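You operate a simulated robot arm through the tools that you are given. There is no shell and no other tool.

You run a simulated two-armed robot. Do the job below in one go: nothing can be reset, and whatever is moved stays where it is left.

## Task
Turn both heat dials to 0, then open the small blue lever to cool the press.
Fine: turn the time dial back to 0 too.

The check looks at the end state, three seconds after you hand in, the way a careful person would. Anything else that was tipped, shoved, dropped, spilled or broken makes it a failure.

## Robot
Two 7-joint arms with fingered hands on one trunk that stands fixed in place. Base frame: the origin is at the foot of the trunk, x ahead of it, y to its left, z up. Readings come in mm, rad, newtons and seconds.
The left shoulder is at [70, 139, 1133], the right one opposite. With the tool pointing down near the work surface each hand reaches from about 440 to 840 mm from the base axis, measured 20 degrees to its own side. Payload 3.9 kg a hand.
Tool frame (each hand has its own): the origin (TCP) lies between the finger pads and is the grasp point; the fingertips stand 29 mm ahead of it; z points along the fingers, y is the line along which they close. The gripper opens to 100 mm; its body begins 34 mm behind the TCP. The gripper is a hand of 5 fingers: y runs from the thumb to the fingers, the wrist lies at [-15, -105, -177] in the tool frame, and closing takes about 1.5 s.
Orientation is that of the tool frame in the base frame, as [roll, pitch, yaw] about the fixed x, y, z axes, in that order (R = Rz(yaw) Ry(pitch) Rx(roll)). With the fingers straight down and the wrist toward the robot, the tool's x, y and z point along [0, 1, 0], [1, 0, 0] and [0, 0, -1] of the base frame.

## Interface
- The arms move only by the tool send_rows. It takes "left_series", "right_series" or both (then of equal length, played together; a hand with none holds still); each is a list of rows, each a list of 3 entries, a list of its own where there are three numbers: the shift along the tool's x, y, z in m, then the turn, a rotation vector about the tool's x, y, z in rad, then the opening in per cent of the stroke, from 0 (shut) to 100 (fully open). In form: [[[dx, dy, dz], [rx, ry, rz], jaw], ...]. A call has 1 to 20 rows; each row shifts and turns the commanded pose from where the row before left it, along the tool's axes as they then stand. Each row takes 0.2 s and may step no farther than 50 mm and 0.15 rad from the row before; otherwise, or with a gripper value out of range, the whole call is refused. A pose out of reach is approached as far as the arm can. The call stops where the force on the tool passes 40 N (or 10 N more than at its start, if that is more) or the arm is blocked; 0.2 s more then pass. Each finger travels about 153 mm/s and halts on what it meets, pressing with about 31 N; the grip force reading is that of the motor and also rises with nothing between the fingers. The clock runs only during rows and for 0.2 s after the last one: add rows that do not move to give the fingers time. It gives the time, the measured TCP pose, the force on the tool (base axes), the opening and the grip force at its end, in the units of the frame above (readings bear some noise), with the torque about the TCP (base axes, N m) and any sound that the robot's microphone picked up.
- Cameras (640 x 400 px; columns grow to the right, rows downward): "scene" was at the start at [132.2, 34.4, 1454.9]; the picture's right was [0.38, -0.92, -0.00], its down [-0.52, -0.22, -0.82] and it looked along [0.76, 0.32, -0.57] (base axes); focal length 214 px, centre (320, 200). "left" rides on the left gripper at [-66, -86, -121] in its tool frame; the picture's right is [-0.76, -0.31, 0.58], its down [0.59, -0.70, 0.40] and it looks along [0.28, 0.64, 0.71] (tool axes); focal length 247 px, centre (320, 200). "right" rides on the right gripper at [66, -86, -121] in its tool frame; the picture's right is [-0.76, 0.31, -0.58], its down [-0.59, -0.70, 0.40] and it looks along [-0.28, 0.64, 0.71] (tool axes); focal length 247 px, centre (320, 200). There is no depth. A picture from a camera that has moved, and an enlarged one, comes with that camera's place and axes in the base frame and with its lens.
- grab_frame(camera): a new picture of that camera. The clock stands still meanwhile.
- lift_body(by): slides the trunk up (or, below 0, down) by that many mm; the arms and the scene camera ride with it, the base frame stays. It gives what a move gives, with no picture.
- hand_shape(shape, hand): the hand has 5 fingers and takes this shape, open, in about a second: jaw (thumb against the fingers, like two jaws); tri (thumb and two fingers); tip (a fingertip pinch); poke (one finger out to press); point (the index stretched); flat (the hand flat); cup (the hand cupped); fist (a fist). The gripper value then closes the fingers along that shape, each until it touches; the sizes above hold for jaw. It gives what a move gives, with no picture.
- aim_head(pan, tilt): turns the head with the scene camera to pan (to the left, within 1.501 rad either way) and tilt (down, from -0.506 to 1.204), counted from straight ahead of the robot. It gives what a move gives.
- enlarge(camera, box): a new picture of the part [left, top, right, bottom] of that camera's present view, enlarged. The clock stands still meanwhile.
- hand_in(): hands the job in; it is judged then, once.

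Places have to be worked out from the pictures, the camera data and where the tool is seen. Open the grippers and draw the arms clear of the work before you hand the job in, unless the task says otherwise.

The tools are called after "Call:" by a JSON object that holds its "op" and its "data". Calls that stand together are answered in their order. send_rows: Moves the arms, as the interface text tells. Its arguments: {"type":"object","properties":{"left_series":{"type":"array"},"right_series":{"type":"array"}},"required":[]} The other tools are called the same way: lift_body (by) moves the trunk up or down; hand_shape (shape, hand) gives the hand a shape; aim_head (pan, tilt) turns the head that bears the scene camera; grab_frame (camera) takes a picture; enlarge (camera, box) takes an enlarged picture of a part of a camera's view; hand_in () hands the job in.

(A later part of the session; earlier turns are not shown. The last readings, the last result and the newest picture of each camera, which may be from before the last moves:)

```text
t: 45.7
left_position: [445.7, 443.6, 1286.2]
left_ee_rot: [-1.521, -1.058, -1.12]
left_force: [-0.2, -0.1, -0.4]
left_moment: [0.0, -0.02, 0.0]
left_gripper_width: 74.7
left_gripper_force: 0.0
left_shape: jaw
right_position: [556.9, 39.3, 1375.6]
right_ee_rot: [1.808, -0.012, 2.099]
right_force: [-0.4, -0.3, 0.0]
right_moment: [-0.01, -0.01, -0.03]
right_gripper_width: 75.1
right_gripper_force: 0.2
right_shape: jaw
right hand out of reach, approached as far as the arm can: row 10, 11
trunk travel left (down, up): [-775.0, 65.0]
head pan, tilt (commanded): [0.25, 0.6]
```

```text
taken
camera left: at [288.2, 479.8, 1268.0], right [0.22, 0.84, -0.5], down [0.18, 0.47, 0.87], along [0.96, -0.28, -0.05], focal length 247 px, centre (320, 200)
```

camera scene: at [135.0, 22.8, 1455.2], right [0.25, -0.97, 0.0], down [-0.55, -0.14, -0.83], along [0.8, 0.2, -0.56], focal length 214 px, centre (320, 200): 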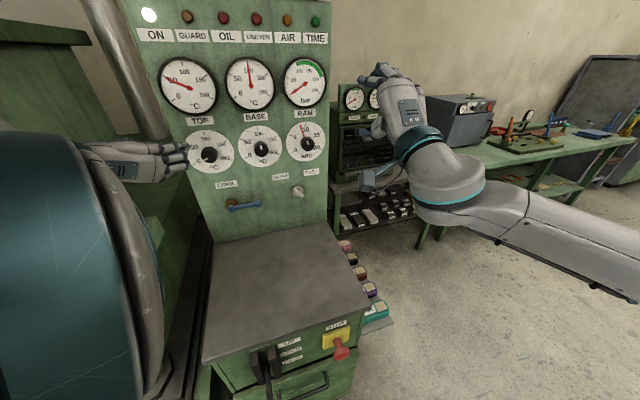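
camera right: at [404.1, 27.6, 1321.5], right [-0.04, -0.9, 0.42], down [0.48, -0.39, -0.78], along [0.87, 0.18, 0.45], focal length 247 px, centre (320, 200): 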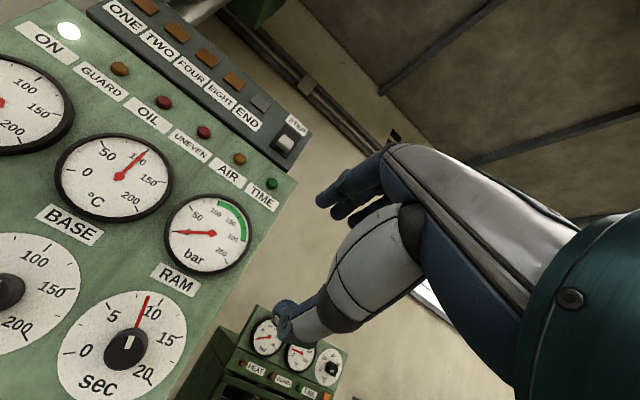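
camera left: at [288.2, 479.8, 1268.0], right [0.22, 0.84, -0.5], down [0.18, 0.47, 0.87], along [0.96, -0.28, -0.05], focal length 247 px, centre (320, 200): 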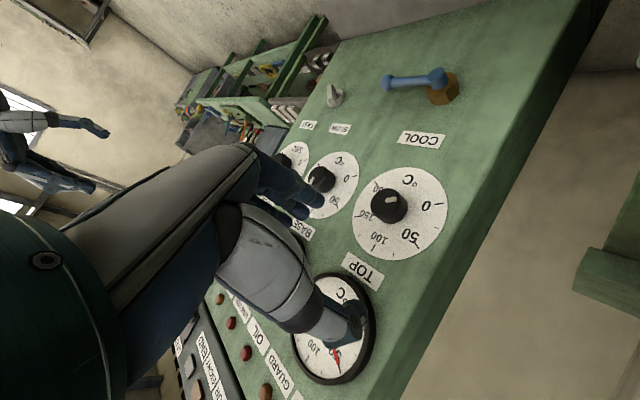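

The hand stopped about 14 degrees short of level, at a wrist limit. As with the left hand, rolling toward its comfortable side should free it; for the right hand that is counterclockwise.

Call:
{"op": "send_rows", "data": {"right_series": [[[0, 0, 0], [0, 0, -0.14], 75], [[0, 0, 0], [0, 0, -0.14], 75], [[0, 0, 0], [0, 0, -0.14], 75], [[0, 0, 0], [0, 0, -0.14], 75], [[0, 0, 0], [0, 0, -0.14], 75], [[0, 0, 0], [0, 0, 0], 75]]}}

Call:
{"op": "grab_frame", "data": {"camera": "scene"}}

Call:
{"op": "grab_frame", "data": {"camera": "right"}}

```text
t: 47.1
left_position: [448.2, 442.9, 1286.4]
left_ee_rot: [-1.525, -1.059, -1.117]
left_force: [0.2, -0.6, -0.2]
left_moment: [-0.01, -0.01, -0.02]
left_gripper_width: 74.8
left_gripper_force: 0.1
left_shape: jaw
right_position: [560.0, 39.3, 1375.9]
right_ee_rot: [1.875, 0.665, 2.294]
right_force: [0.1, -0.8, 0.3]
right_moment: [-0.01, -0.05, 0.03]
right_gripper_width: 75.2
right_gripper_force: 0.1
right_shape: jaw
trunk travel left (down, up): [-775.0, 65.0]
head pan, tilt (commanded): [0.25, 0.6]
```

```text
taken
camera scene: at [136.8, 22.2, 1455.0], right [0.25, -0.97, 0.0], down [-0.55, -0.14, -0.82], along [0.8, 0.2, -0.57], focal length 214 px, centre (320, 200)
```

scene: 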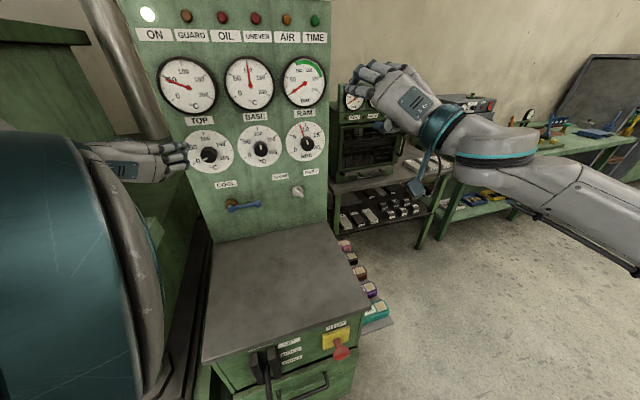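

```text
taken
camera right: at [436.8, -35.9, 1299.1], right [-0.14, -0.54, 0.83], down [0.76, -0.6, -0.26], along [0.64, 0.59, 0.49], focal length 247 px, centre (320, 200)
```

right: 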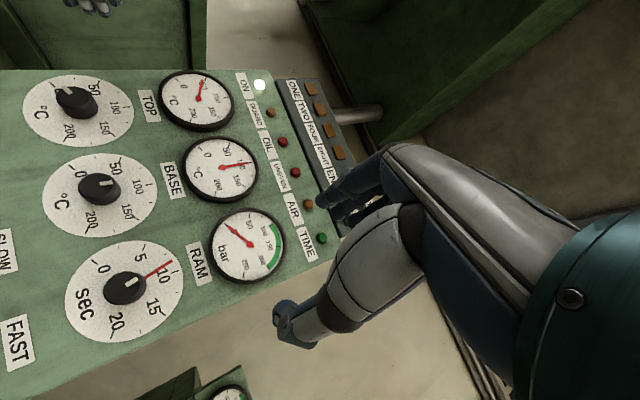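

It tracks again. I'll square the right hand to the panel and move it to about 120 mm in front of the TIME knob.

Call:
{"op": "send_rows", "data": {"right_series": [[[0, 0, 0], [-0.09, -0.0757, 0], 75], [[0, 0, 0], [-0.09, -0.0757, 0], 75], [[0.0143, -0.0087, 0.0137], [0, 0, 0], 75], [[0.0143, -0.0087, 0.0137], [0, 0, 0], 75], [[0.0143, -0.0087, 0.0137], [0, 0, 0], 75], [[0.0143, -0.0087, 0.0137], [0, 0, 0], 75], [[0.0143, -0.0087, 0.0137], [0, 0, 0], 75], [[0.0143, -0.0087, 0.0137], [0, 0, 0], 75], [[0.0143, -0.0087, 0.0137], [0, 0, 0], 75], [[0.0143, -0.0087, 0.0137], [0, 0, 0], 75], [[0.0143, -0.0087, 0.0137], [0, 0, 0], 75], [[0.0143, -0.0087, 0.0137], [0, 0, 0], 75], [[0, 0, 0], [0, 0, 0], 75]]}}

Call:
{"op": "grab_frame", "data": {"camera": "scene"}}

Call:
{"op": "grab_frame", "data": {"camera": "right"}}

```text
t: 49.9
left_position: [446.6, 444.2, 1286.8]
left_ee_rot: [-1.519, -1.059, -1.123]
left_force: [0.7, -0.3, 0.4]
left_moment: [0.01, -0.01, 0.03]
left_gripper_width: 74.7
left_gripper_force: 0.0
left_shape: jaw
right_position: [649.1, 155.0, 1218.3]
right_ee_rot: [1.572, 0.685, 2.1]
right_force: [-0.1, -0.5, -0.3]
right_moment: [-0.01, 0.01, 0.01]
right_gripper_width: 75.4
right_gripper_force: 0.1
right_shape: jaw
trunk travel left (down, up): [-775.0, 65.0]
head pan, tilt (commanded): [0.25, 0.6]
```

```text
taken
camera scene: at [135.9, 22.1, 1455.1], right [0.25, -0.97, 0.0], down [-0.55, -0.14, -0.83], along [0.8, 0.2, -0.56], focal length 214 px, centre (320, 200)
```

scene: 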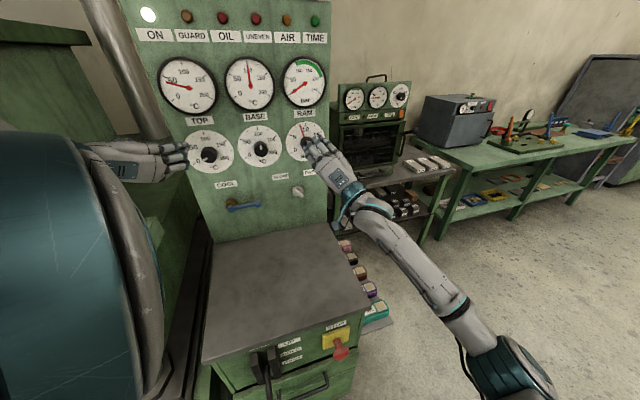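

```text
taken
camera right: at [545.5, 92.2, 1109.3], right [-0.3, -0.63, 0.72], down [0.8, -0.58, -0.17], along [0.52, 0.52, 0.67], focal length 247 px, centre (320, 200)
```

right: 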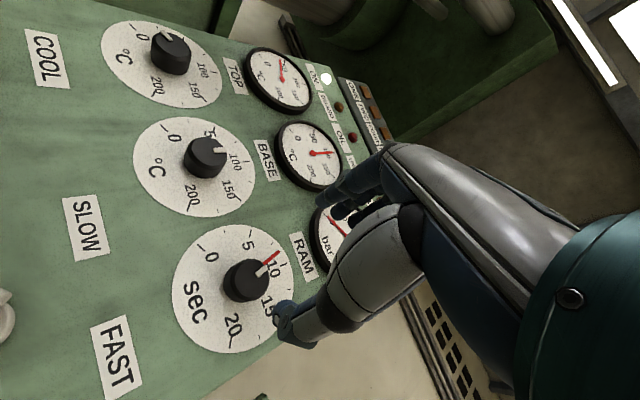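

The right arm is well placed and squared to the panel. I'll enlarge to locate the TIME knob face precisely.

Call:
{"op": "enlarge", "data": {"camera": "right", "box": [160, 215, 310, 365]}}

Call:
{"op": "enlarge", "data": {"camera": "right", "box": [120, 100, 270, 230]}}

Call:
{"op": "enlarge", "data": {"camera": "scene", "box": [220, 100, 340, 190]}}

Call:
{"op": "enlarge", "data": {"camera": "left", "box": [260, 120, 380, 220]}}

```text
2.67 times, centred on (235, 290) of right
camera zoom: at [545.5, 92.2, 1109.3], right [-0.3, -0.63, 0.72], down [0.8, -0.58, -0.17], along [0.52, 0.52, 0.67], focal length 659 px, centre (547, -40)
```

zoom: 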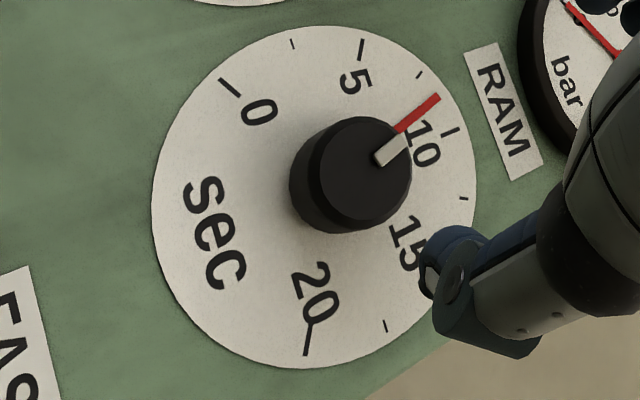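

```text
3.08 times, centred on (195, 165) of right
camera zoom: at [545.5, 92.2, 1109.3], right [-0.3, -0.63, 0.72], down [0.8, -0.58, -0.17], along [0.52, 0.52, 0.67], focal length 760 px, centre (705, 308)
```

zoom: 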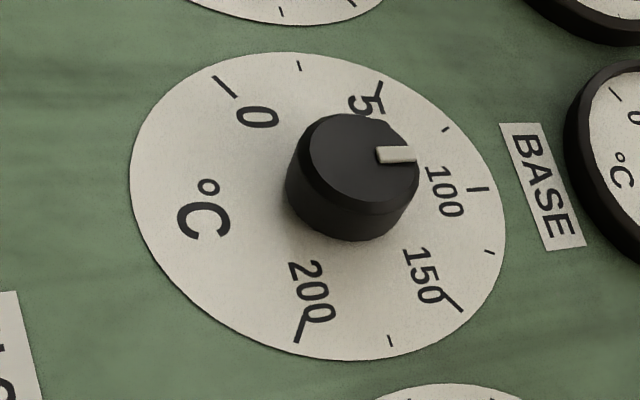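

```text
4.44 times, centred on (280, 145) of scene
camera zoom: at [135.9, 22.1, 1455.1], right [0.25, -0.97, 0.0], down [-0.55, -0.14, -0.83], along [0.8, 0.2, -0.56], focal length 953 px, centre (498, 444)
```

zoom: 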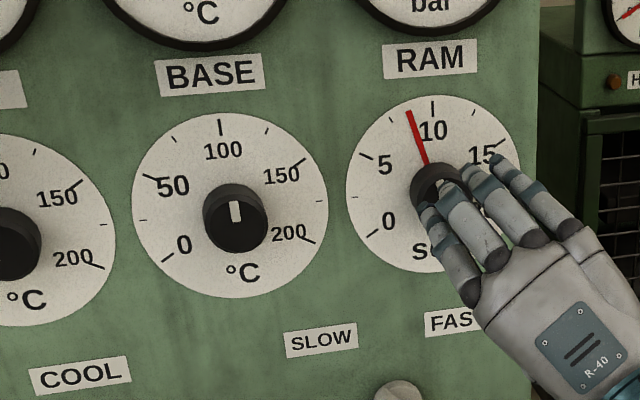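

```text
4.00 times, centred on (320, 170) of left
camera zoom: at [289.0, 479.2, 1268.0], right [0.22, 0.84, -0.5], down [0.18, 0.46, 0.87], along [0.96, -0.28, -0.05], focal length 988 px, centre (320, 320)
```

zoom: 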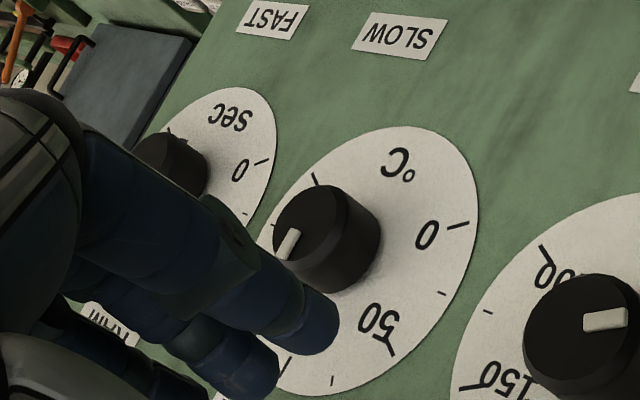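

The TIME mark and red hand are at about 8.7 s, so about 1.8 rad to go. Before gripping I'll test in free space that the right hand can roll that far counterclockwise from here.

Call:
{"op": "send_rows", "data": {"right_series": [[[0, 0, 0], [0, 0, -0.14], 75], [[0, 0, 0], [0, 0, -0.14], 75], [[0, 0, 0], [0, 0, -0.14], 75], [[0, 0, 0], [0, 0, -0.14], 75], [[0, 0, 0], [0, 0, -0.14], 75], [[0, 0, 0], [0, 0, -0.14], 75], [[0, 0, 0], [0, 0, -0.14], 75], [[0, 0, 0], [0, 0, -0.14], 75], [[0, 0, 0], [0, 0, -0.14], 75], [[0, 0, 0], [0, 0, -0.14], 75], [[0, 0, 0], [0, 0, -0.14], 75], [[0, 0, 0], [0, 0, -0.14], 75], [[0, 0, 0], [0, 0, -0.14], 75], [[0, 0, 0], [0, 0, -0.14], 75], [[0, 0, 0], [0, 0, 0], 75]]}}

Call:
{"op": "grab_frame", "data": {"camera": "scene"}}

Call:
{"op": "grab_frame", "data": {"camera": "right"}}

```text
t: 53.3
left_position: [446.5, 445.7, 1284.5]
left_ee_rot: [-1.524, -1.06, -1.118]
left_force: [0.5, -0.1, 0.3]
left_moment: [0.0, 0.01, 0.01]
left_gripper_width: 74.7
left_gripper_force: 0.1
left_shape: jaw
right_position: [662.2, 129.0, 1240.7]
right_ee_rot: [-1.535, 0.546, -1.058]
right_force: [0.5, 0.7, 0.4]
right_moment: [0.0, 0.01, 0.0]
right_gripper_width: 75.2
right_gripper_force: 0.2
right_shape: jaw
trunk travel left (down, up): [-775.0, 65.0]
head pan, tilt (commanded): [0.25, 0.6]
stopped in row 15 (right hand): the arm was blocked; the commanded pose is now the measured one
```

```text
taken
camera scene: at [136.0, 22.4, 1455.1], right [0.25, -0.97, 0.0], down [-0.55, -0.14, -0.83], along [0.8, 0.2, -0.56], focal length 214 px, centre (320, 200)
```

scene: 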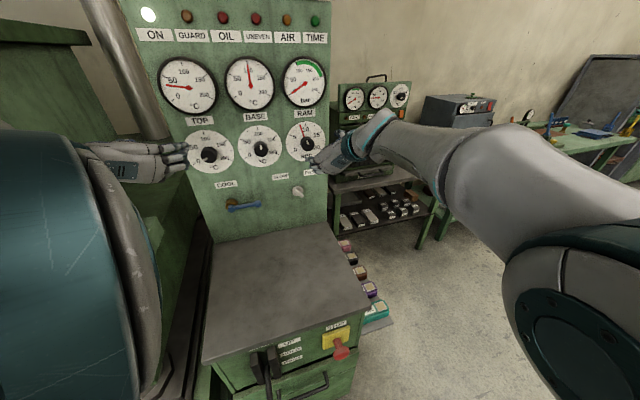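

```text
taken
camera right: at [601.0, -15.9, 1276.1], right [-0.89, 0.43, 0.11], down [0.26, 0.3, 0.92], along [0.37, 0.85, -0.38], focal length 247 px, centre (320, 200)
```

right: 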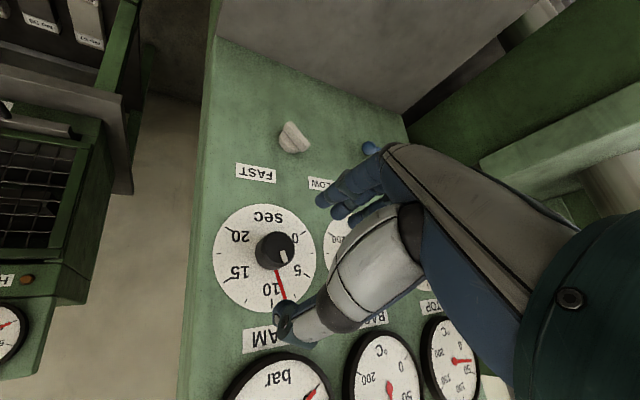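

The roll reaches nearly the full range, but it drifted by about 37 mm at the far end. I'll therefore turn each dial in two shorter grips within the comfortable range. Now I'll roll back clockwise.

Call:
{"op": "send_rows", "data": {"right_series": [[[0, 0, 0], [0, 0, 0.14], 75], [[0, 0, 0], [0, 0, 0.14], 75], [[0, 0, 0], [0, 0, 0.14], 75], [[0, 0, 0], [0, 0, 0.14], 75], [[0, 0, 0], [0, 0, 0.14], 75], [[0, 0, 0], [0, 0, 0.14], 75], [[0, 0, 0], [0, 0, 0.14], 75], [[0, 0, 0], [0, 0, 0.14], 75], [[0, 0, 0], [0, 0, 0.14], 75], [[0, 0, 0], [0, 0, 0.14], 75], [[0, 0, 0], [0, 0, 0.14], 75], [[0, 0, 0], [0, 0, 0.14], 75], [[0, 0, 0], [0, 0, 0.14], 75], [[0, 0, 0], [0, 0, 0], 75]]}}

Call:
{"op": "grab_frame", "data": {"camera": "scene"}}

Call:
{"op": "grab_frame", "data": {"camera": "right"}}

```text
t: 56.3
left_position: [446.4, 442.8, 1285.4]
left_ee_rot: [-1.529, -1.058, -1.112]
left_force: [0.0, -0.2, 0.2]
left_moment: [-0.01, 0.01, 0.0]
left_gripper_width: 75.0
left_gripper_force: 0.2
left_shape: jaw
right_position: [661.5, 131.7, 1239.1]
right_ee_rot: [1.535, 0.777, 2.042]
right_force: [-0.7, -0.1, -0.4]
right_moment: [-0.01, 0.01, -0.01]
right_gripper_width: 74.9
right_gripper_force: 0.1
right_shape: jaw
trunk travel left (down, up): [-775.0, 65.0]
head pan, tilt (commanded): [0.25, 0.6]
```

```text
taken
camera scene: at [136.1, 22.4, 1455.1], right [0.25, -0.97, 0.0], down [-0.55, -0.14, -0.83], along [0.8, 0.2, -0.56], focal length 214 px, centre (320, 200)
```

scene: 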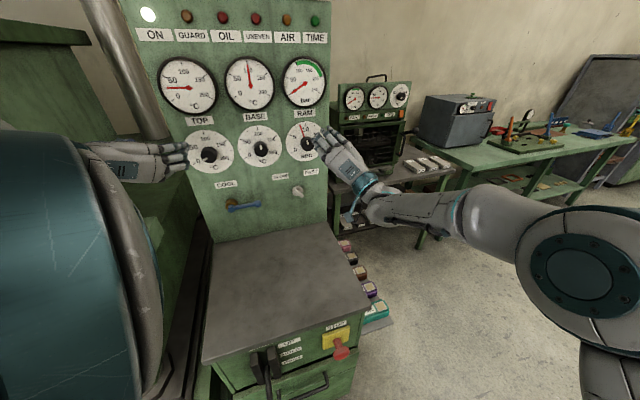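

```text
taken
camera right: at [562.9, 64.8, 1128.2], right [-0.37, -0.57, 0.73], down [0.79, -0.61, -0.08], along [0.49, 0.55, 0.67], focal length 247 px, centre (320, 200)
```

right: 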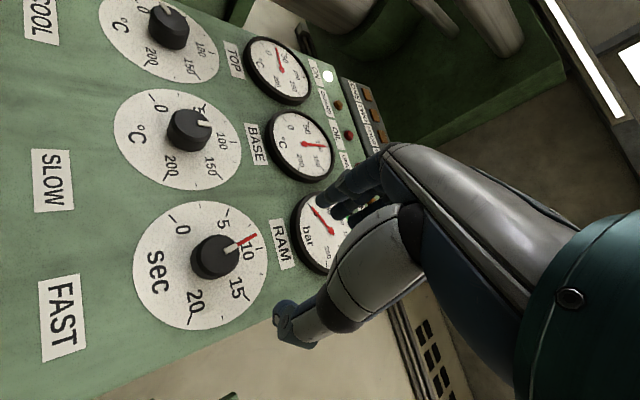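

The hand is back in its comfortable range. I'll square it, re-centre on the TIME axis (lateral -194, z 1213), and close part of the distance to check the alignment near the knob.

Call:
{"op": "send_rows", "data": {"right_series": [[[0, 0, 0], [-0.0054, 0.0418, 0], 75], [[0.0187, 0.0001, 0], [0, 0, 0], 75], [[0.0187, 0.0001, 0], [0, 0, 0], 75], [[0, 0, 0.02], [0, 0, 0], 75], [[0, 0, 0.02], [0, 0, 0], 75], [[0, 0, 0.02], [0, 0, 0], 75], [[0, 0, 0.02], [0, 0, 0], 75], [[0, 0, 0.008], [0, 0, 0], 75], [[0, 0, 0], [0, 0, 0], 75]]}}

Call:
{"op": "enlarge", "data": {"camera": "right", "box": [200, 180, 360, 300]}}

Call:
{"op": "enlarge", "data": {"camera": "scene", "box": [240, 100, 400, 220]}}

```text
t: 58.3
left_position: [447.1, 444.0, 1284.7]
left_ee_rot: [-1.523, -1.058, -1.117]
left_force: [0.2, 0.2, 0.3]
left_moment: [-0.01, 0.01, 0.0]
left_gripper_width: 75.0
left_gripper_force: 0.1
left_shape: jaw
right_position: [722.7, 200.1, 1211.8]
right_ee_rot: [1.571, 0.78, 2.1]
right_force: [-0.9, 0.3, -0.9]
right_moment: [0.02, 0.03, -0.01]
right_gripper_width: 75.1
right_gripper_force: 0.1
right_shape: jaw
trunk travel left (down, up): [-775.0, 65.0]
head pan, tilt (commanded): [0.25, 0.6]
```

```text
3.33 times, centred on (280, 240) of right
camera zoom: at [624.0, 126.7, 1104.6], right [-0.34, -0.57, 0.75], down [0.81, -0.59, -0.09], along [0.49, 0.58, 0.66], focal length 823 px, centre (453, 67)
```

zoom: 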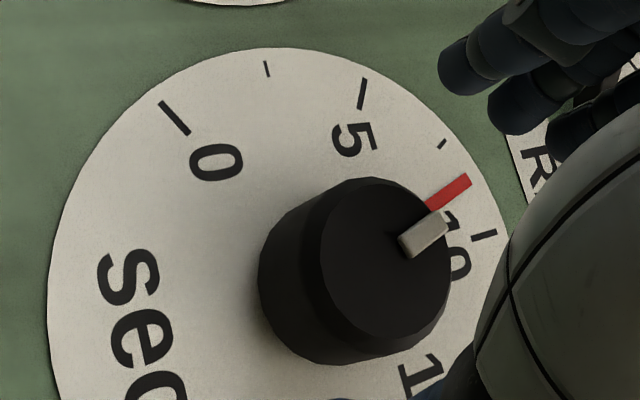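

```text
3.33 times, centred on (320, 160) of scene
camera zoom: at [136.1, 22.3, 1455.1], right [0.25, -0.97, 0.0], down [-0.55, -0.14, -0.83], along [0.8, 0.2, -0.56], focal length 715 px, centre (320, 333)
```

zoom: 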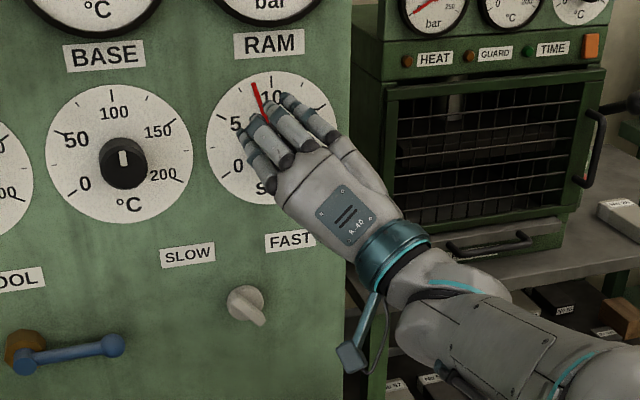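

Triangulating from two right-camera views puts the TIME knob face at (754, 217, 1211), about 1 mm from the hand's axis. I'll make that correction, advance 26 mm so the tips straddle the knob, and close.

Call:
{"op": "send_rows", "data": {"right_series": [[[-0.0002, -0.0013, 0.009], [0, 0, 0], 75], [[0, 0, 0.009], [0, 0, 0], 75], [[0, 0, 0.008], [0, 0, 0], 75], [[0, 0, 0], [0, 0, 0], 75], [[0, 0, 0], [0, 0, 0], 60], [[0, 0, 0], [0, 0, 0], 45], [[0, 0, 0], [0, 0, 0], 30], [[0, 0, 0], [0, 0, 0], 15], [[0, 0, 0], [0, 0, 0], 0], [[0, 0, 0], [0, 0, 0], 0], [[0, 0, 0], [0, 0, 0], 0]]}}

Call:
{"op": "grab_frame", "data": {"camera": "right"}}

Call:
{"op": "enlarge", "data": {"camera": "right", "box": [240, 200, 400, 300]}}

```text
t: 60.7
left_position: [446.8, 444.5, 1285.4]
left_ee_rot: [-1.524, -1.061, -1.117]
left_force: [0.1, 0.1, -0.9]
left_moment: [0.01, 0.01, 0.02]
left_gripper_width: 74.9
left_gripper_force: 0.0
left_shape: jaw
right_position: [745.7, 210.0, 1210.9]
right_ee_rot: [1.571, 0.78, 2.1]
right_force: [-1.1, 0.9, -0.4]
right_moment: [0.02, -0.05, 0.09]
right_gripper_width: 33.6
right_gripper_force: 30.5
right_shape: jaw
trunk travel left (down, up): [-775.0, 65.0]
head pan, tilt (commanded): [0.25, 0.6]
```

```text
taken
camera right: at [648.5, 139.3, 1103.2], right [-0.34, -0.57, 0.75], down [0.81, -0.59, -0.09], along [0.49, 0.58, 0.66], focal length 247 px, centre (320, 200)
```

right: 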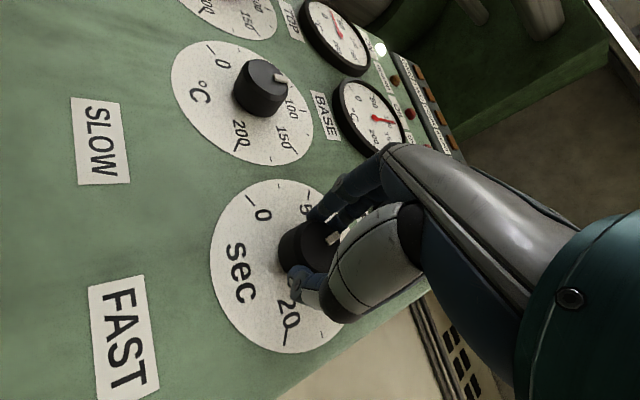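

```text
4.00 times, centred on (320, 250) of right
camera zoom: at [648.5, 139.3, 1103.2], right [-0.34, -0.57, 0.75], down [0.81, -0.59, -0.09], along [0.49, 0.58, 0.66], focal length 988 px, centre (320, 0)
```

zoom: 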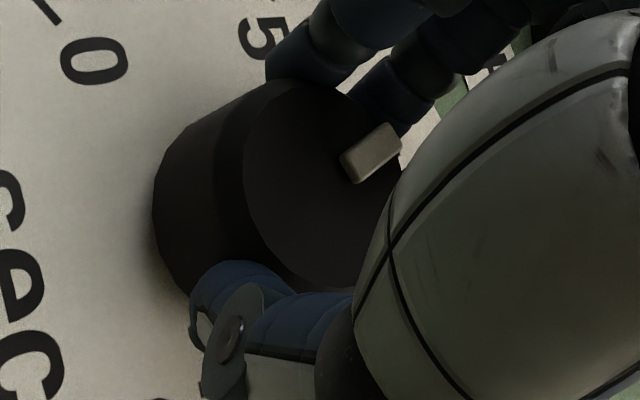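

The grip is firm with almost no side force. I'll turn it counterclockwise by 0.9 rad and check.

Call:
{"op": "send_rows", "data": {"right_series": [[[0, 0, 0], [0, 0, -0.1], 0], [[0, 0, 0], [0, 0, -0.135], 0], [[0, 0, 0], [0, 0, -0.135], 0], [[0, 0, 0], [0, 0, -0.135], 0], [[0, 0, 0], [0, 0, -0.135], 0], [[0, 0, 0], [0, 0, -0.135], 0], [[0, 0, 0], [0, 0, -0.135], 0], [[0, 0, 0], [0, 0, 0], 0]]}}

Call:
{"op": "grab_frame", "data": {"camera": "right"}}

Call:
{"op": "grab_frame", "data": {"camera": "scene"}}

```text
t: 62.5
left_position: [451.8, 442.2, 1284.3]
left_ee_rot: [-1.529, -1.057, -1.113]
left_force: [0.1, -0.4, -0.2]
left_moment: [0.0, 0.01, 0.01]
left_gripper_width: 74.7
left_gripper_force: 0.1
left_shape: jaw
right_position: [744.9, 210.7, 1208.4]
right_ee_rot: [-1.572, 1.452, -1.047]
right_force: [23.6, -3.5, 11.1]
right_moment: [0.18, -0.09, -0.19]
right_gripper_width: 30.4
right_gripper_force: 30.8
right_shape: jaw
right hand out of reach, approached as far as the arm can: row 5, 7
trunk travel left (down, up): [-775.0, 65.0]
head pan, tilt (commanded): [0.25, 0.6]
```

```text
taken
camera right: at [685.1, 71.5, 1153.0], right [-0.7, 0.05, 0.72], down [0.66, -0.34, 0.67], along [0.28, 0.94, 0.21], focal length 247 px, centre (320, 200)
```

right: 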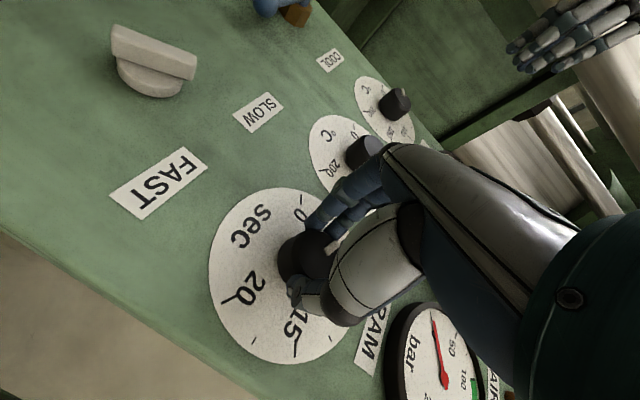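

```text
taken
camera scene: at [141.2, 20.6, 1454.7], right [0.25, -0.97, 0.0], down [-0.55, -0.14, -0.82], along [0.8, 0.2, -0.57], focal length 214 px, centre (320, 200)
```

scene: 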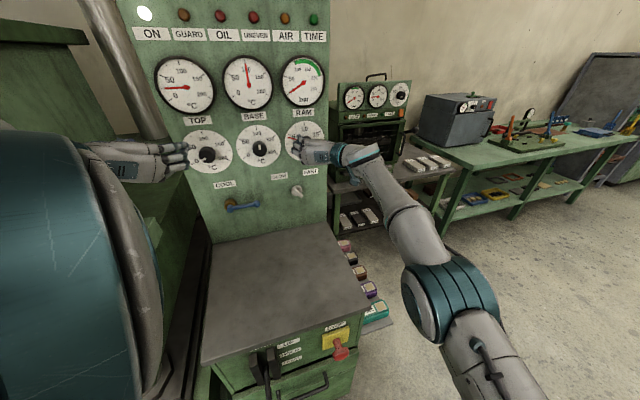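

The arm is nearing full stretch on this side: 23 N, and rows 5 and 7 were out of reach. I'll look at how far the mark has come, then release and regrip nearer the comfortable end.

Call:
{"op": "enlarge", "data": {"camera": "right", "box": [200, 180, 360, 370]}}

Call:
{"op": "enlarge", "data": {"camera": "scene", "box": [240, 100, 400, 220]}}

```text
2.11 times, centred on (280, 275) of right
camera zoom: at [685.1, 71.5, 1153.0], right [-0.7, 0.05, 0.72], down [0.66, -0.34, 0.67], along [0.28, 0.94, 0.21], focal length 520 px, centre (404, 42)
```

zoom: 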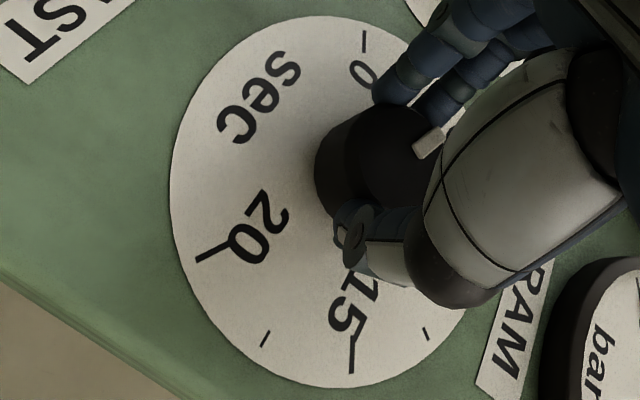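

```text
3.33 times, centred on (320, 160) of scene
camera zoom: at [141.2, 20.6, 1454.7], right [0.25, -0.97, 0.0], down [-0.55, -0.14, -0.82], along [0.8, 0.2, -0.57], focal length 715 px, centre (320, 333)
```

zoom: 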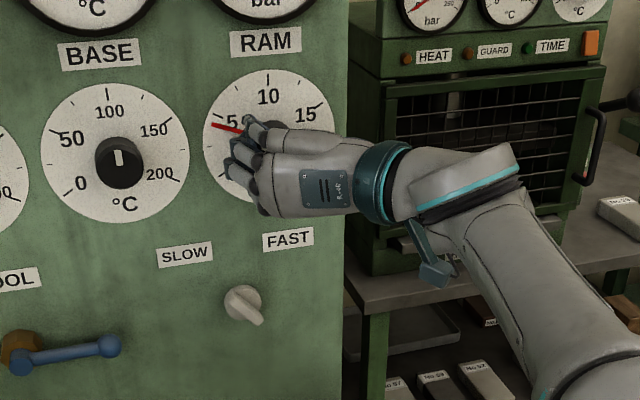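

The red hand is now at about 4 s. I'll open the fingers in place, roll back clockwise around the knob, and look before regripping.

Call:
{"op": "send_rows", "data": {"right_series": [[[0, 0, 0], [0, 0, 0], 20], [[0, 0, 0], [0, 0, 0], 45], [[0, 0, 0], [0, 0, 0], 75], [[0, 0, 0], [0, 0, 0], 75], [[0, 0, 0], [0, 0, 0.13], 75], [[0, 0, 0], [0, 0, 0.13], 75], [[0, 0, 0], [0, 0, 0.13], 75], [[0, 0, 0], [0, 0, 0.13], 75], [[0, 0, 0], [0, 0, 0.13], 75], [[0, 0, 0], [0, 0, 0.13], 75], [[0, 0, 0], [0, 0, 0.13], 75], [[0, 0, 0], [0, 0, 0], 75]]}}

Call:
{"op": "grab_frame", "data": {"camera": "right"}}

Call:
{"op": "grab_frame", "data": {"camera": "scene"}}

```text
t: 65.1
left_position: [447.3, 444.4, 1285.5]
left_ee_rot: [-1.524, -1.059, -1.118]
left_force: [-0.5, 0.3, 0.2]
left_moment: [-0.03, -0.01, 0.02]
left_gripper_width: 74.9
left_gripper_force: 0.1
left_shape: jaw
right_position: [740.0, 214.2, 1210.9]
right_ee_rot: [1.571, 0.778, 2.102]
right_force: [0.1, 0.3, 0.1]
right_moment: [0.03, 0.02, 0.01]
right_gripper_width: 74.4
right_gripper_force: 0.1
right_shape: jaw
trunk travel left (down, up): [-775.0, 65.0]
head pan, tilt (commanded): [0.25, 0.6]
```

```text
taken
camera right: at [640.7, 142.2, 1102.3], right [-0.33, -0.57, 0.75], down [0.81, -0.59, -0.09], along [0.49, 0.57, 0.66], focal length 247 px, centre (320, 200)
```

right: 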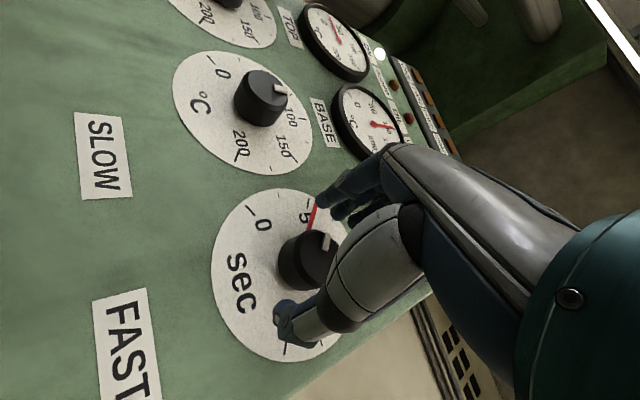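

```text
taken
camera scene: at [136.2, 22.3, 1455.1], right [0.25, -0.97, 0.0], down [-0.55, -0.14, -0.83], along [0.8, 0.2, -0.56], focal length 214 px, centre (320, 200)
```

scene: 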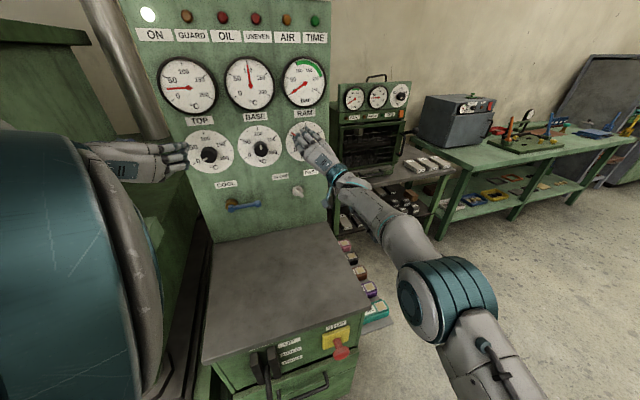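

The dial may have moved while I released it, so I'll enlarge to read it and recheck the centring.

Call:
{"op": "enlarge", "data": {"camera": "right", "box": [200, 180, 360, 290]}}

Call:
{"op": "enlarge", "data": {"camera": "scene", "box": [260, 100, 360, 180]}}

```text
3.64 times, centred on (280, 235) of right
camera zoom: at [640.7, 142.2, 1102.3], right [-0.33, -0.57, 0.75], down [0.81, -0.59, -0.09], along [0.49, 0.57, 0.66], focal length 898 px, centre (466, 73)
```

zoom: 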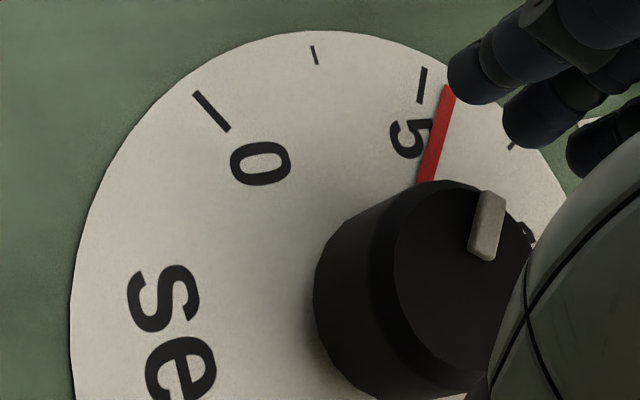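

```text
5.00 times, centred on (310, 140) of scene
camera zoom: at [136.2, 22.3, 1455.1], right [0.25, -0.97, 0.0], down [-0.55, -0.14, -0.83], along [0.8, 0.2, -0.56], focal length 1072 px, centre (370, 500)
```

zoom: 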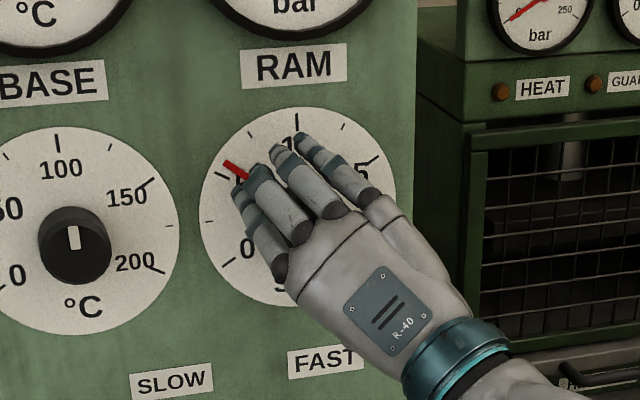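

The hand dragged the knob back a little while rolling, and the red hand is now at about 5.5 s. So I'll do shorter strokes and back off the knob before rolling back each time. First I'll re-centre by 4.6 mm and close.

Call:
{"op": "send_rows", "data": {"right_series": [[[-0.0033, -0.0032, 0.0], [0, 0, 0], 75], [[0, 0, 0], [0, 0, 0], 75], [[0, 0, 0], [0, 0, 0], 60], [[0, 0, 0], [0, 0, 0], 45], [[0, 0, 0], [0, 0, 0], 30], [[0, 0, 0], [0, 0, 0], 15], [[0, 0, 0], [0, 0, 0], 0], [[0, 0, 0], [0, 0, 0], 0], [[0, 0, 0], [0, 0, 0], 0]]}}

Call:
{"op": "enlarge", "data": {"camera": "right", "box": [200, 180, 360, 290]}}

```text
t: 67.1
left_position: [446.6, 444.7, 1285.5]
left_ee_rot: [-1.522, -1.059, -1.12]
left_force: [-0.2, -0.6, -1.1]
left_moment: [0.03, -0.04, -0.04]
left_gripper_width: 75.1
left_gripper_force: 0.1
left_shape: jaw
right_position: [742.2, 209.0, 1209.3]
right_ee_rot: [1.569, 0.78, 2.1]
right_force: [-4.7, -1.9, -3.1]
right_moment: [-0.03, 0.05, 0.09]
right_gripper_width: 32.5
right_gripper_force: 31.2
right_shape: jaw
trunk travel left (down, up): [-775.0, 65.0]
head pan, tilt (commanded): [0.25, 0.6]
```

```text
3.64 times, centred on (280, 235) of right
camera zoom: at [643.0, 137.4, 1101.8], right [-0.34, -0.57, 0.75], down [0.81, -0.59, -0.09], along [0.49, 0.58, 0.66], focal length 898 px, centre (466, 73)
```

zoom: 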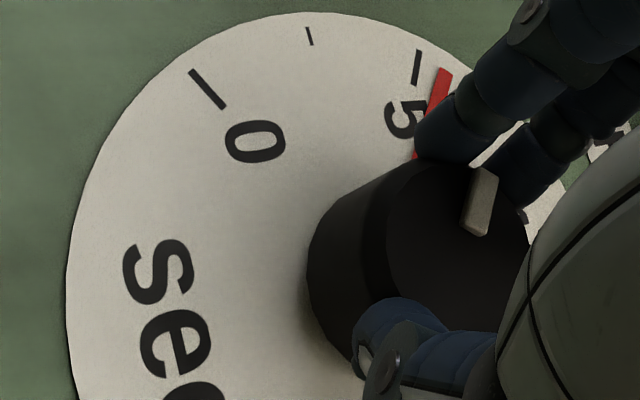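

Gripped again. I'll turn counterclockwise by 0.62 rad, staying inside the reach, then check the dial while still holding it.

Call:
{"op": "send_rows", "data": {"right_series": [[[0, 0, 0], [0, 0, -0.1], 0], [[0, 0, 0], [0, 0, -0.13], 0], [[0, 0, 0], [0, 0, -0.13], 0], [[0, 0, 0], [0, 0, -0.13], 0], [[0, 0, 0], [0, 0, -0.13], 0], [[0, 0, 0], [0, 0, 0], 0]]}}

Call:
{"op": "enlarge", "data": {"camera": "right", "box": [200, 170, 360, 310]}}

Call:
{"op": "enlarge", "data": {"camera": "scene", "box": [260, 100, 360, 180]}}

```text
t: 68.5
left_position: [446.7, 441.2, 1286.3]
left_ee_rot: [-1.522, -1.059, -1.12]
left_force: [0.2, 0.5, -0.2]
left_moment: [0.0, -0.01, 0.0]
left_gripper_width: 74.6
left_gripper_force: 0.1
left_shape: jaw
right_position: [742.5, 206.9, 1210.2]
right_ee_rot: [1.568, 1.398, 2.095]
right_force: [-1.0, -8.3, -0.3]
right_moment: [0.09, 0.01, -0.17]
right_gripper_width: 32.1
right_gripper_force: 31.3
right_shape: jaw
trunk travel left (down, up): [-775.0, 65.0]
head pan, tilt (commanded): [0.25, 0.6]
```

```text
2.86 times, centred on (280, 240) of right
camera zoom: at [674.1, 83.9, 1130.4], right [-0.59, -0.14, 0.8], down [0.74, -0.48, 0.46], along [0.32, 0.86, 0.39], focal length 706 px, centre (434, 86)
```

zoom: 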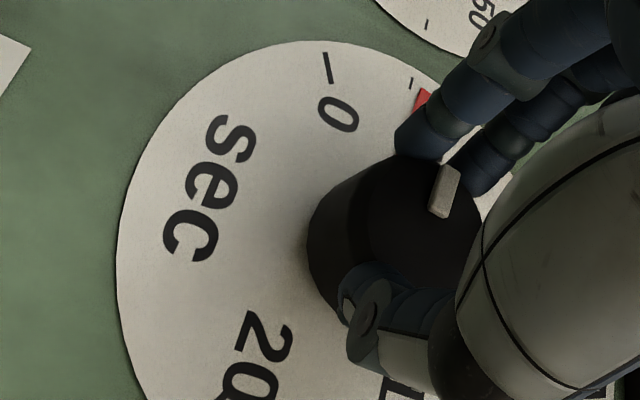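

```text
5.00 times, centred on (310, 140) of scene
camera zoom: at [136.0, 19.8, 1455.2], right [0.25, -0.97, 0.0], down [-0.55, -0.14, -0.83], along [0.8, 0.2, -0.56], focal length 1072 px, centre (370, 500)
```

zoom: 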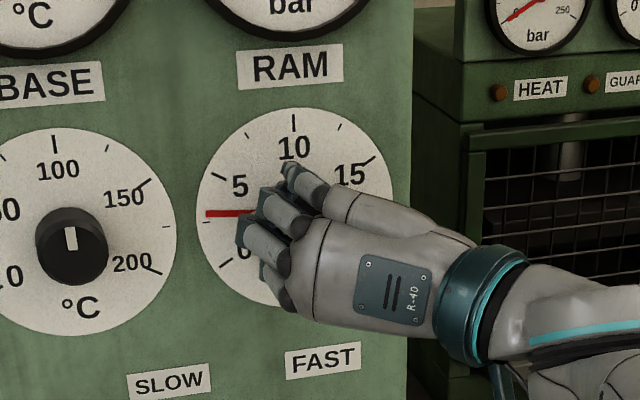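

The red hand is just above 2.5 s with low forces. I'll try a little further on this same grip.

Call:
{"op": "send_rows", "data": {"right_series": [[[0, 0, 0], [0, 0, -0.1], 0], [[0, 0, 0], [0, 0, -0.1], 0], [[0, 0, 0], [0, 0, 0], 0]]}}

Call:
{"op": "enlarge", "data": {"camera": "scene", "box": [260, 100, 360, 180]}}

```text
t: 69.3
left_position: [447.5, 442.2, 1285.8]
left_ee_rot: [-1.522, -1.056, -1.119]
left_force: [-1.0, -1.5, 0.7]
left_moment: [0.0, 0.01, 0.02]
left_gripper_width: 75.0
left_gripper_force: 0.1
left_shape: jaw
right_position: [741.5, 207.4, 1210.6]
right_ee_rot: [-1.532, 1.543, -1.003]
right_force: [1.9, -9.8, 0.8]
right_moment: [0.1, -0.01, -0.23]
right_gripper_width: 31.6
right_gripper_force: 31.0
right_shape: jaw
trunk travel left (down, up): [-775.0, 65.0]
head pan, tilt (commanded): [0.25, 0.6]
```

```text
5.00 times, centred on (310, 140) of scene
camera zoom: at [136.4, 19.2, 1455.2], right [0.25, -0.97, 0.0], down [-0.55, -0.14, -0.83], along [0.8, 0.2, -0.56], focal length 1072 px, centre (370, 500)
```

zoom: 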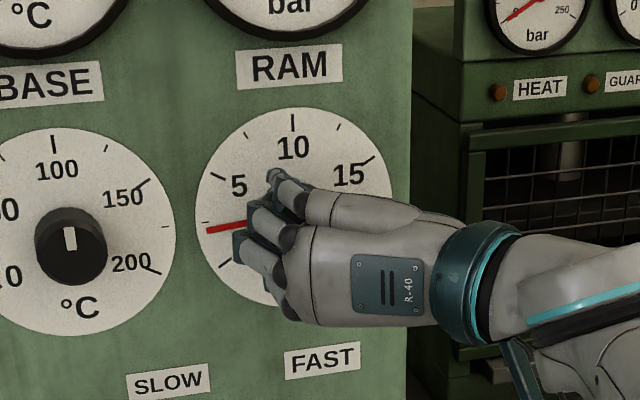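

Forces are still low and the hand is at about 2 s. I'll continue in small steps.

Call:
{"op": "send_rows", "data": {"right_series": [[[0, 0, 0], [0, 0, -0.1], 0], [[0, 0, 0], [0, 0, -0.1], 0], [[0, 0, 0], [0, 0, 0], 0]]}}

Call:
{"op": "enlarge", "data": {"camera": "scene", "box": [260, 100, 360, 180]}}

```text
t: 70.1
left_position: [447.2, 441.4, 1286.9]
left_ee_rot: [-1.522, -1.057, -1.121]
left_force: [0.5, -0.4, 0.2]
left_moment: [-0.02, 0.01, 0.02]
left_gripper_width: 75.0
left_gripper_force: 0.0
left_shape: jaw
right_position: [740.3, 207.1, 1209.7]
right_ee_rot: [-1.56, 1.343, -1.03]
right_force: [4.5, -11.2, 1.4]
right_moment: [0.05, 0.0, -0.24]
right_gripper_width: 30.0
right_gripper_force: 31.0
right_shape: jaw
trunk travel left (down, up): [-775.0, 65.0]
head pan, tilt (commanded): [0.25, 0.6]
```

```text
5.00 times, centred on (310, 140) of scene
camera zoom: at [137.0, 18.8, 1455.0], right [0.25, -0.97, 0.0], down [-0.55, -0.14, -0.83], along [0.8, 0.21, -0.56], focal length 1072 px, centre (370, 500)
```

zoom: 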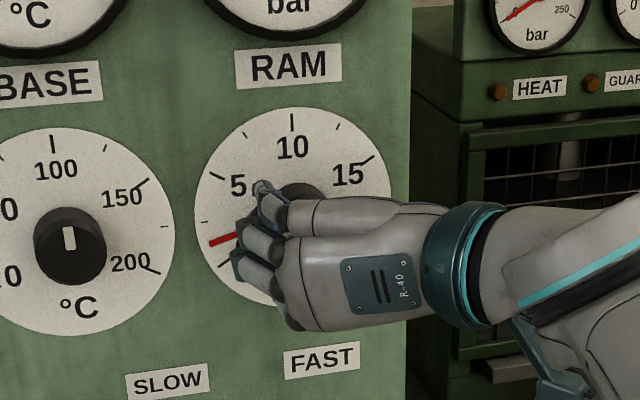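

About 1.4 s remain. I'll continue with three more small steps while the grip still holds.

Call:
{"op": "send_rows", "data": {"right_series": [[[0, 0, 0], [0, 0, -0.1], 0], [[0, 0, 0], [0, 0, -0.1], 0], [[0, 0, 0], [0, 0, -0.1], 0], [[0, 0, 0], [0, 0, 0], 0]]}}

Call:
{"op": "enlarge", "data": {"camera": "scene", "box": [260, 100, 360, 180]}}

Call:
{"op": "enlarge", "data": {"camera": "right", "box": [200, 170, 360, 310]}}

```text
t: 71.1
left_position: [448.9, 439.6, 1285.7]
left_ee_rot: [-1.524, -1.054, -1.118]
left_force: [0.9, -0.5, 0.0]
left_moment: [-0.01, 0.02, 0.03]
left_gripper_width: 75.0
left_gripper_force: 0.2
left_shape: jaw
right_position: [737.0, 207.0, 1208.3]
right_ee_rot: [-1.566, 1.045, -1.04]
right_force: [4.8, -14.4, 1.7]
right_moment: [0.04, 0.08, -0.35]
right_gripper_width: 28.2
right_gripper_force: 31.2
right_shape: jaw
right hand out of reach, approached as far as the arm can: row 1
trunk travel left (down, up): [-775.0, 65.0]
head pan, tilt (commanded): [0.25, 0.6]
```

```text
5.00 times, centred on (310, 140) of scene
camera zoom: at [137.7, 17.7, 1455.0], right [0.25, -0.97, 0.0], down [-0.55, -0.14, -0.82], along [0.8, 0.21, -0.57], focal length 1072 px, centre (370, 500)
```

zoom: 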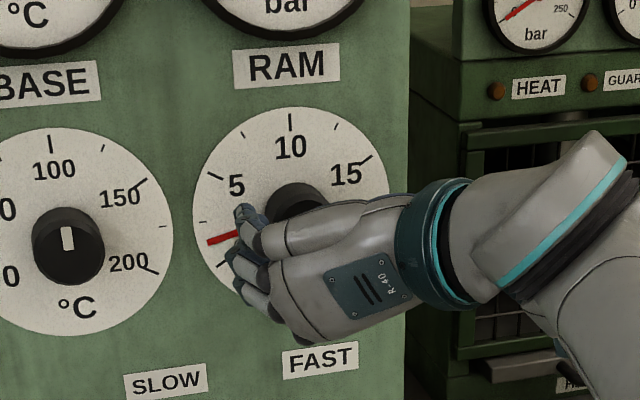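

```text
2.86 times, centred on (280, 240) of right
camera zoom: at [685.5, 54.2, 1193.4], right [-0.82, 0.27, 0.5], down [0.5, -0.07, 0.86], along [0.27, 0.96, -0.08], focal length 706 px, centre (434, 86)
```

zoom: 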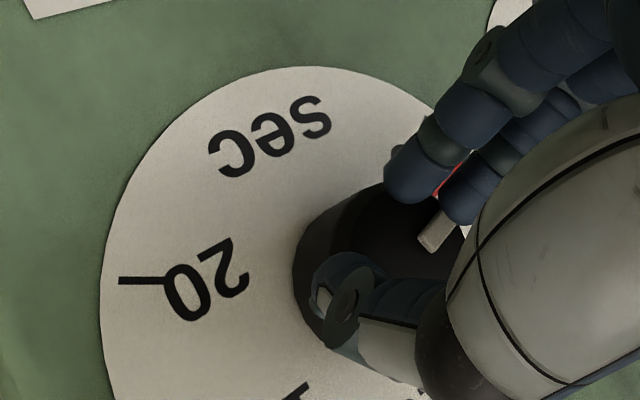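

The grip is slipping now: the hand was pulled back to a shallow hold at full stretch, and the dial stays at about 1.4 s. I'll open, back off 60 mm, and only then roll back.

Call:
{"op": "send_rows", "data": {"right_series": [[[0, 0, 0], [0, 0, 0], 20], [[0, 0, 0], [0, 0, 0], 45], [[0, 0, 0], [0, 0, 0], 75], [[0, 0, 0], [0, 0, 0], 75], [[0, 0, -0.02], [0, 0, 0], 75], [[0, 0, -0.02], [0, 0, 0], 75], [[0, 0, -0.02], [0, 0, 0], 75], [[0, 0, 0], [0, 0, 0.13], 75], [[0, 0, 0], [0, 0, 0.13], 75], [[0, 0, 0], [0, 0, 0.13], 75], [[0, 0, 0], [0, 0, 0.13], 75], [[0, 0, 0], [0, 0, 0.13], 75], [[0, 0, 0], [0, 0, 0.13], 75], [[0, 0, 0], [0, 0, 0.13], 75], [[0, 0, 0], [0, 0, 0.13], 75], [[0, 0, 0], [0, 0, 0.13], 75], [[0, 0, 0], [0, 0, 0.13], 75], [[0, 0, 0], [0, 0, 0], 75]]}}

Call:
{"op": "grab_frame", "data": {"camera": "right"}}

Call:
{"op": "enlarge", "data": {"camera": "right", "box": [170, 180, 330, 300]}}

Call:
{"op": "grab_frame", "data": {"camera": "scene"}}

```text
t: 74.9
left_position: [447.3, 444.5, 1285.7]
left_ee_rot: [-1.522, -1.059, -1.12]
left_force: [-0.6, 0.4, -1.3]
left_moment: [0.0, 0.0, -0.01]
left_gripper_width: 74.9
left_gripper_force: 0.0
left_shape: jaw
right_position: [685.5, 181.2, 1207.4]
right_ee_rot: [1.572, 0.797, 2.103]
right_force: [0.0, -0.1, -0.1]
right_moment: [0.01, -0.01, -0.03]
right_gripper_width: 74.8
right_gripper_force: 0.0
right_shape: jaw
trunk travel left (down, up): [-775.0, 65.0]
head pan, tilt (commanded): [0.25, 0.6]
```

```text
taken
camera right: at [588.5, 107.8, 1100.8], right [-0.34, -0.56, 0.76], down [0.81, -0.59, -0.07], along [0.48, 0.59, 0.65], focal length 247 px, centre (320, 200)
```

right: 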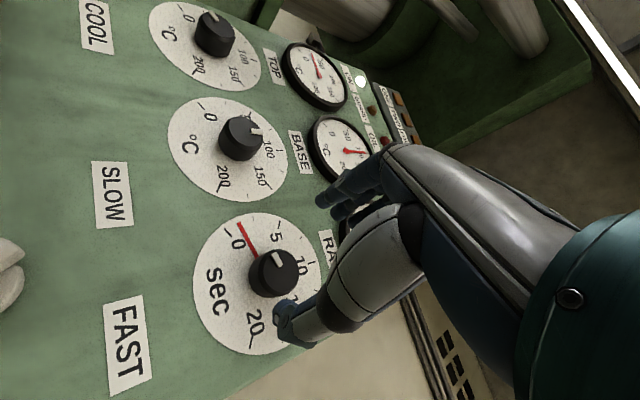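

```text
3.33 times, centred on (250, 240) of right
camera zoom: at [588.5, 107.8, 1100.8], right [-0.34, -0.56, 0.76], down [0.81, -0.59, -0.07], along [0.48, 0.59, 0.65], focal length 823 px, centre (553, 67)
```

zoom: 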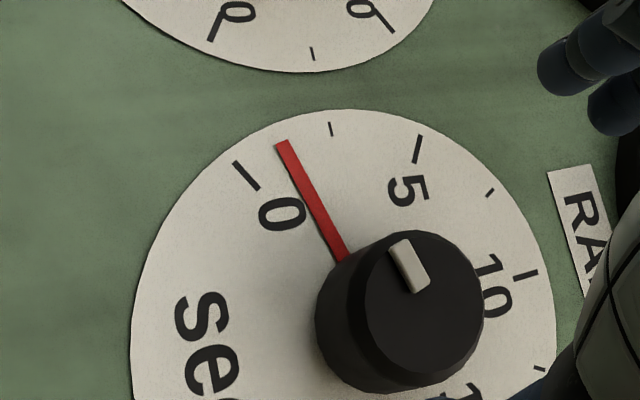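

```text
taken
camera scene: at [136.2, 22.3, 1455.1], right [0.25, -0.97, 0.0], down [-0.55, -0.14, -0.83], along [0.8, 0.2, -0.56], focal length 214 px, centre (320, 200)
```

scene: 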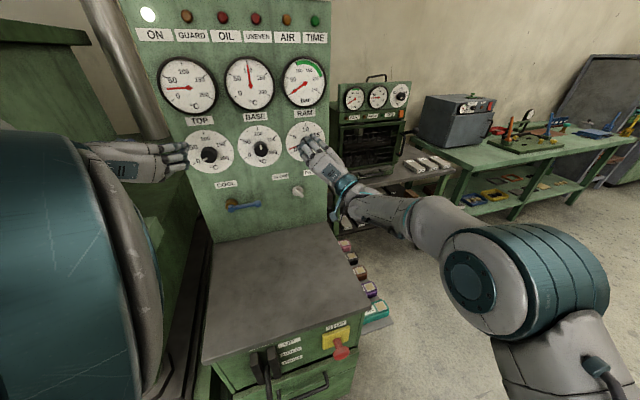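

The TIME hand is at about 1.1 s. I'll correct 3.6 mm right and 3.6 mm up, go back in to a full-depth grip, and finish the turn at the comfortable end of the range.

Call:
{"op": "send_rows", "data": {"right_series": [[[-0.0051, -0.0001, 0], [0, 0, 0], 75], [[0, 0, 0.02], [0, 0, 0], 75], [[0, 0, 0.02], [0, 0, 0], 75], [[0, 0, 0.016], [0, 0, 0], 75], [[0, 0, 0.01], [0, 0, 0], 75], [[0, 0, 0], [0, 0, 0], 75], [[0, 0, 0], [0, 0, 0], 60], [[0, 0, 0], [0, 0, 0], 45], [[0, 0, 0], [0, 0, 0], 30], [[0, 0, 0], [0, 0, 0], 15], [[0, 0, 0], [0, 0, 0], 0], [[0, 0, 0], [0, 0, 0], 0], [[0, 0, 0], [0, 0, 0], 0]]}}

Call:
{"op": "enlarge", "data": {"camera": "right", "box": [200, 170, 360, 290]}}

```text
t: 77.7
left_position: [448.3, 442.6, 1285.4]
left_ee_rot: [-1.524, -1.06, -1.117]
left_force: [-0.1, -0.5, 0.0]
left_moment: [0.0, 0.03, -0.01]
left_gripper_width: 75.2
left_gripper_force: 0.0
left_shape: jaw
right_position: [745.6, 211.4, 1212.4]
right_ee_rot: [1.572, 0.8, 2.102]
right_force: [-0.5, -1.0, -3.5]
right_moment: [-0.03, 0.04, -0.02]
right_gripper_width: 33.6
right_gripper_force: 30.7
right_shape: jaw
trunk travel left (down, up): [-775.0, 65.0]
head pan, tilt (commanded): [0.25, 0.6]
```

```text
3.33 times, centred on (280, 230) of right
camera zoom: at [648.3, 137.8, 1104.9], right [-0.34, -0.56, 0.76], down [0.81, -0.59, -0.07], along [0.48, 0.59, 0.65], focal length 823 px, centre (453, 100)
```

zoom: 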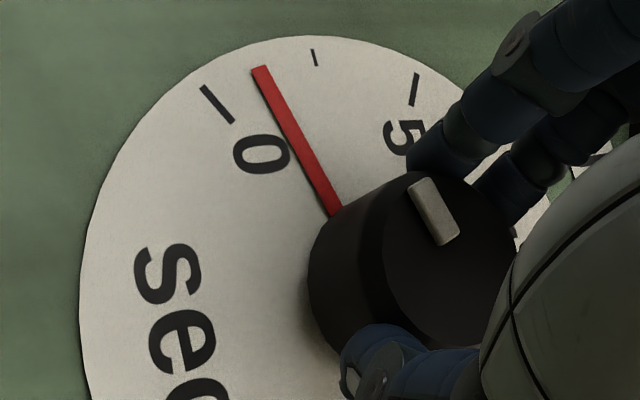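

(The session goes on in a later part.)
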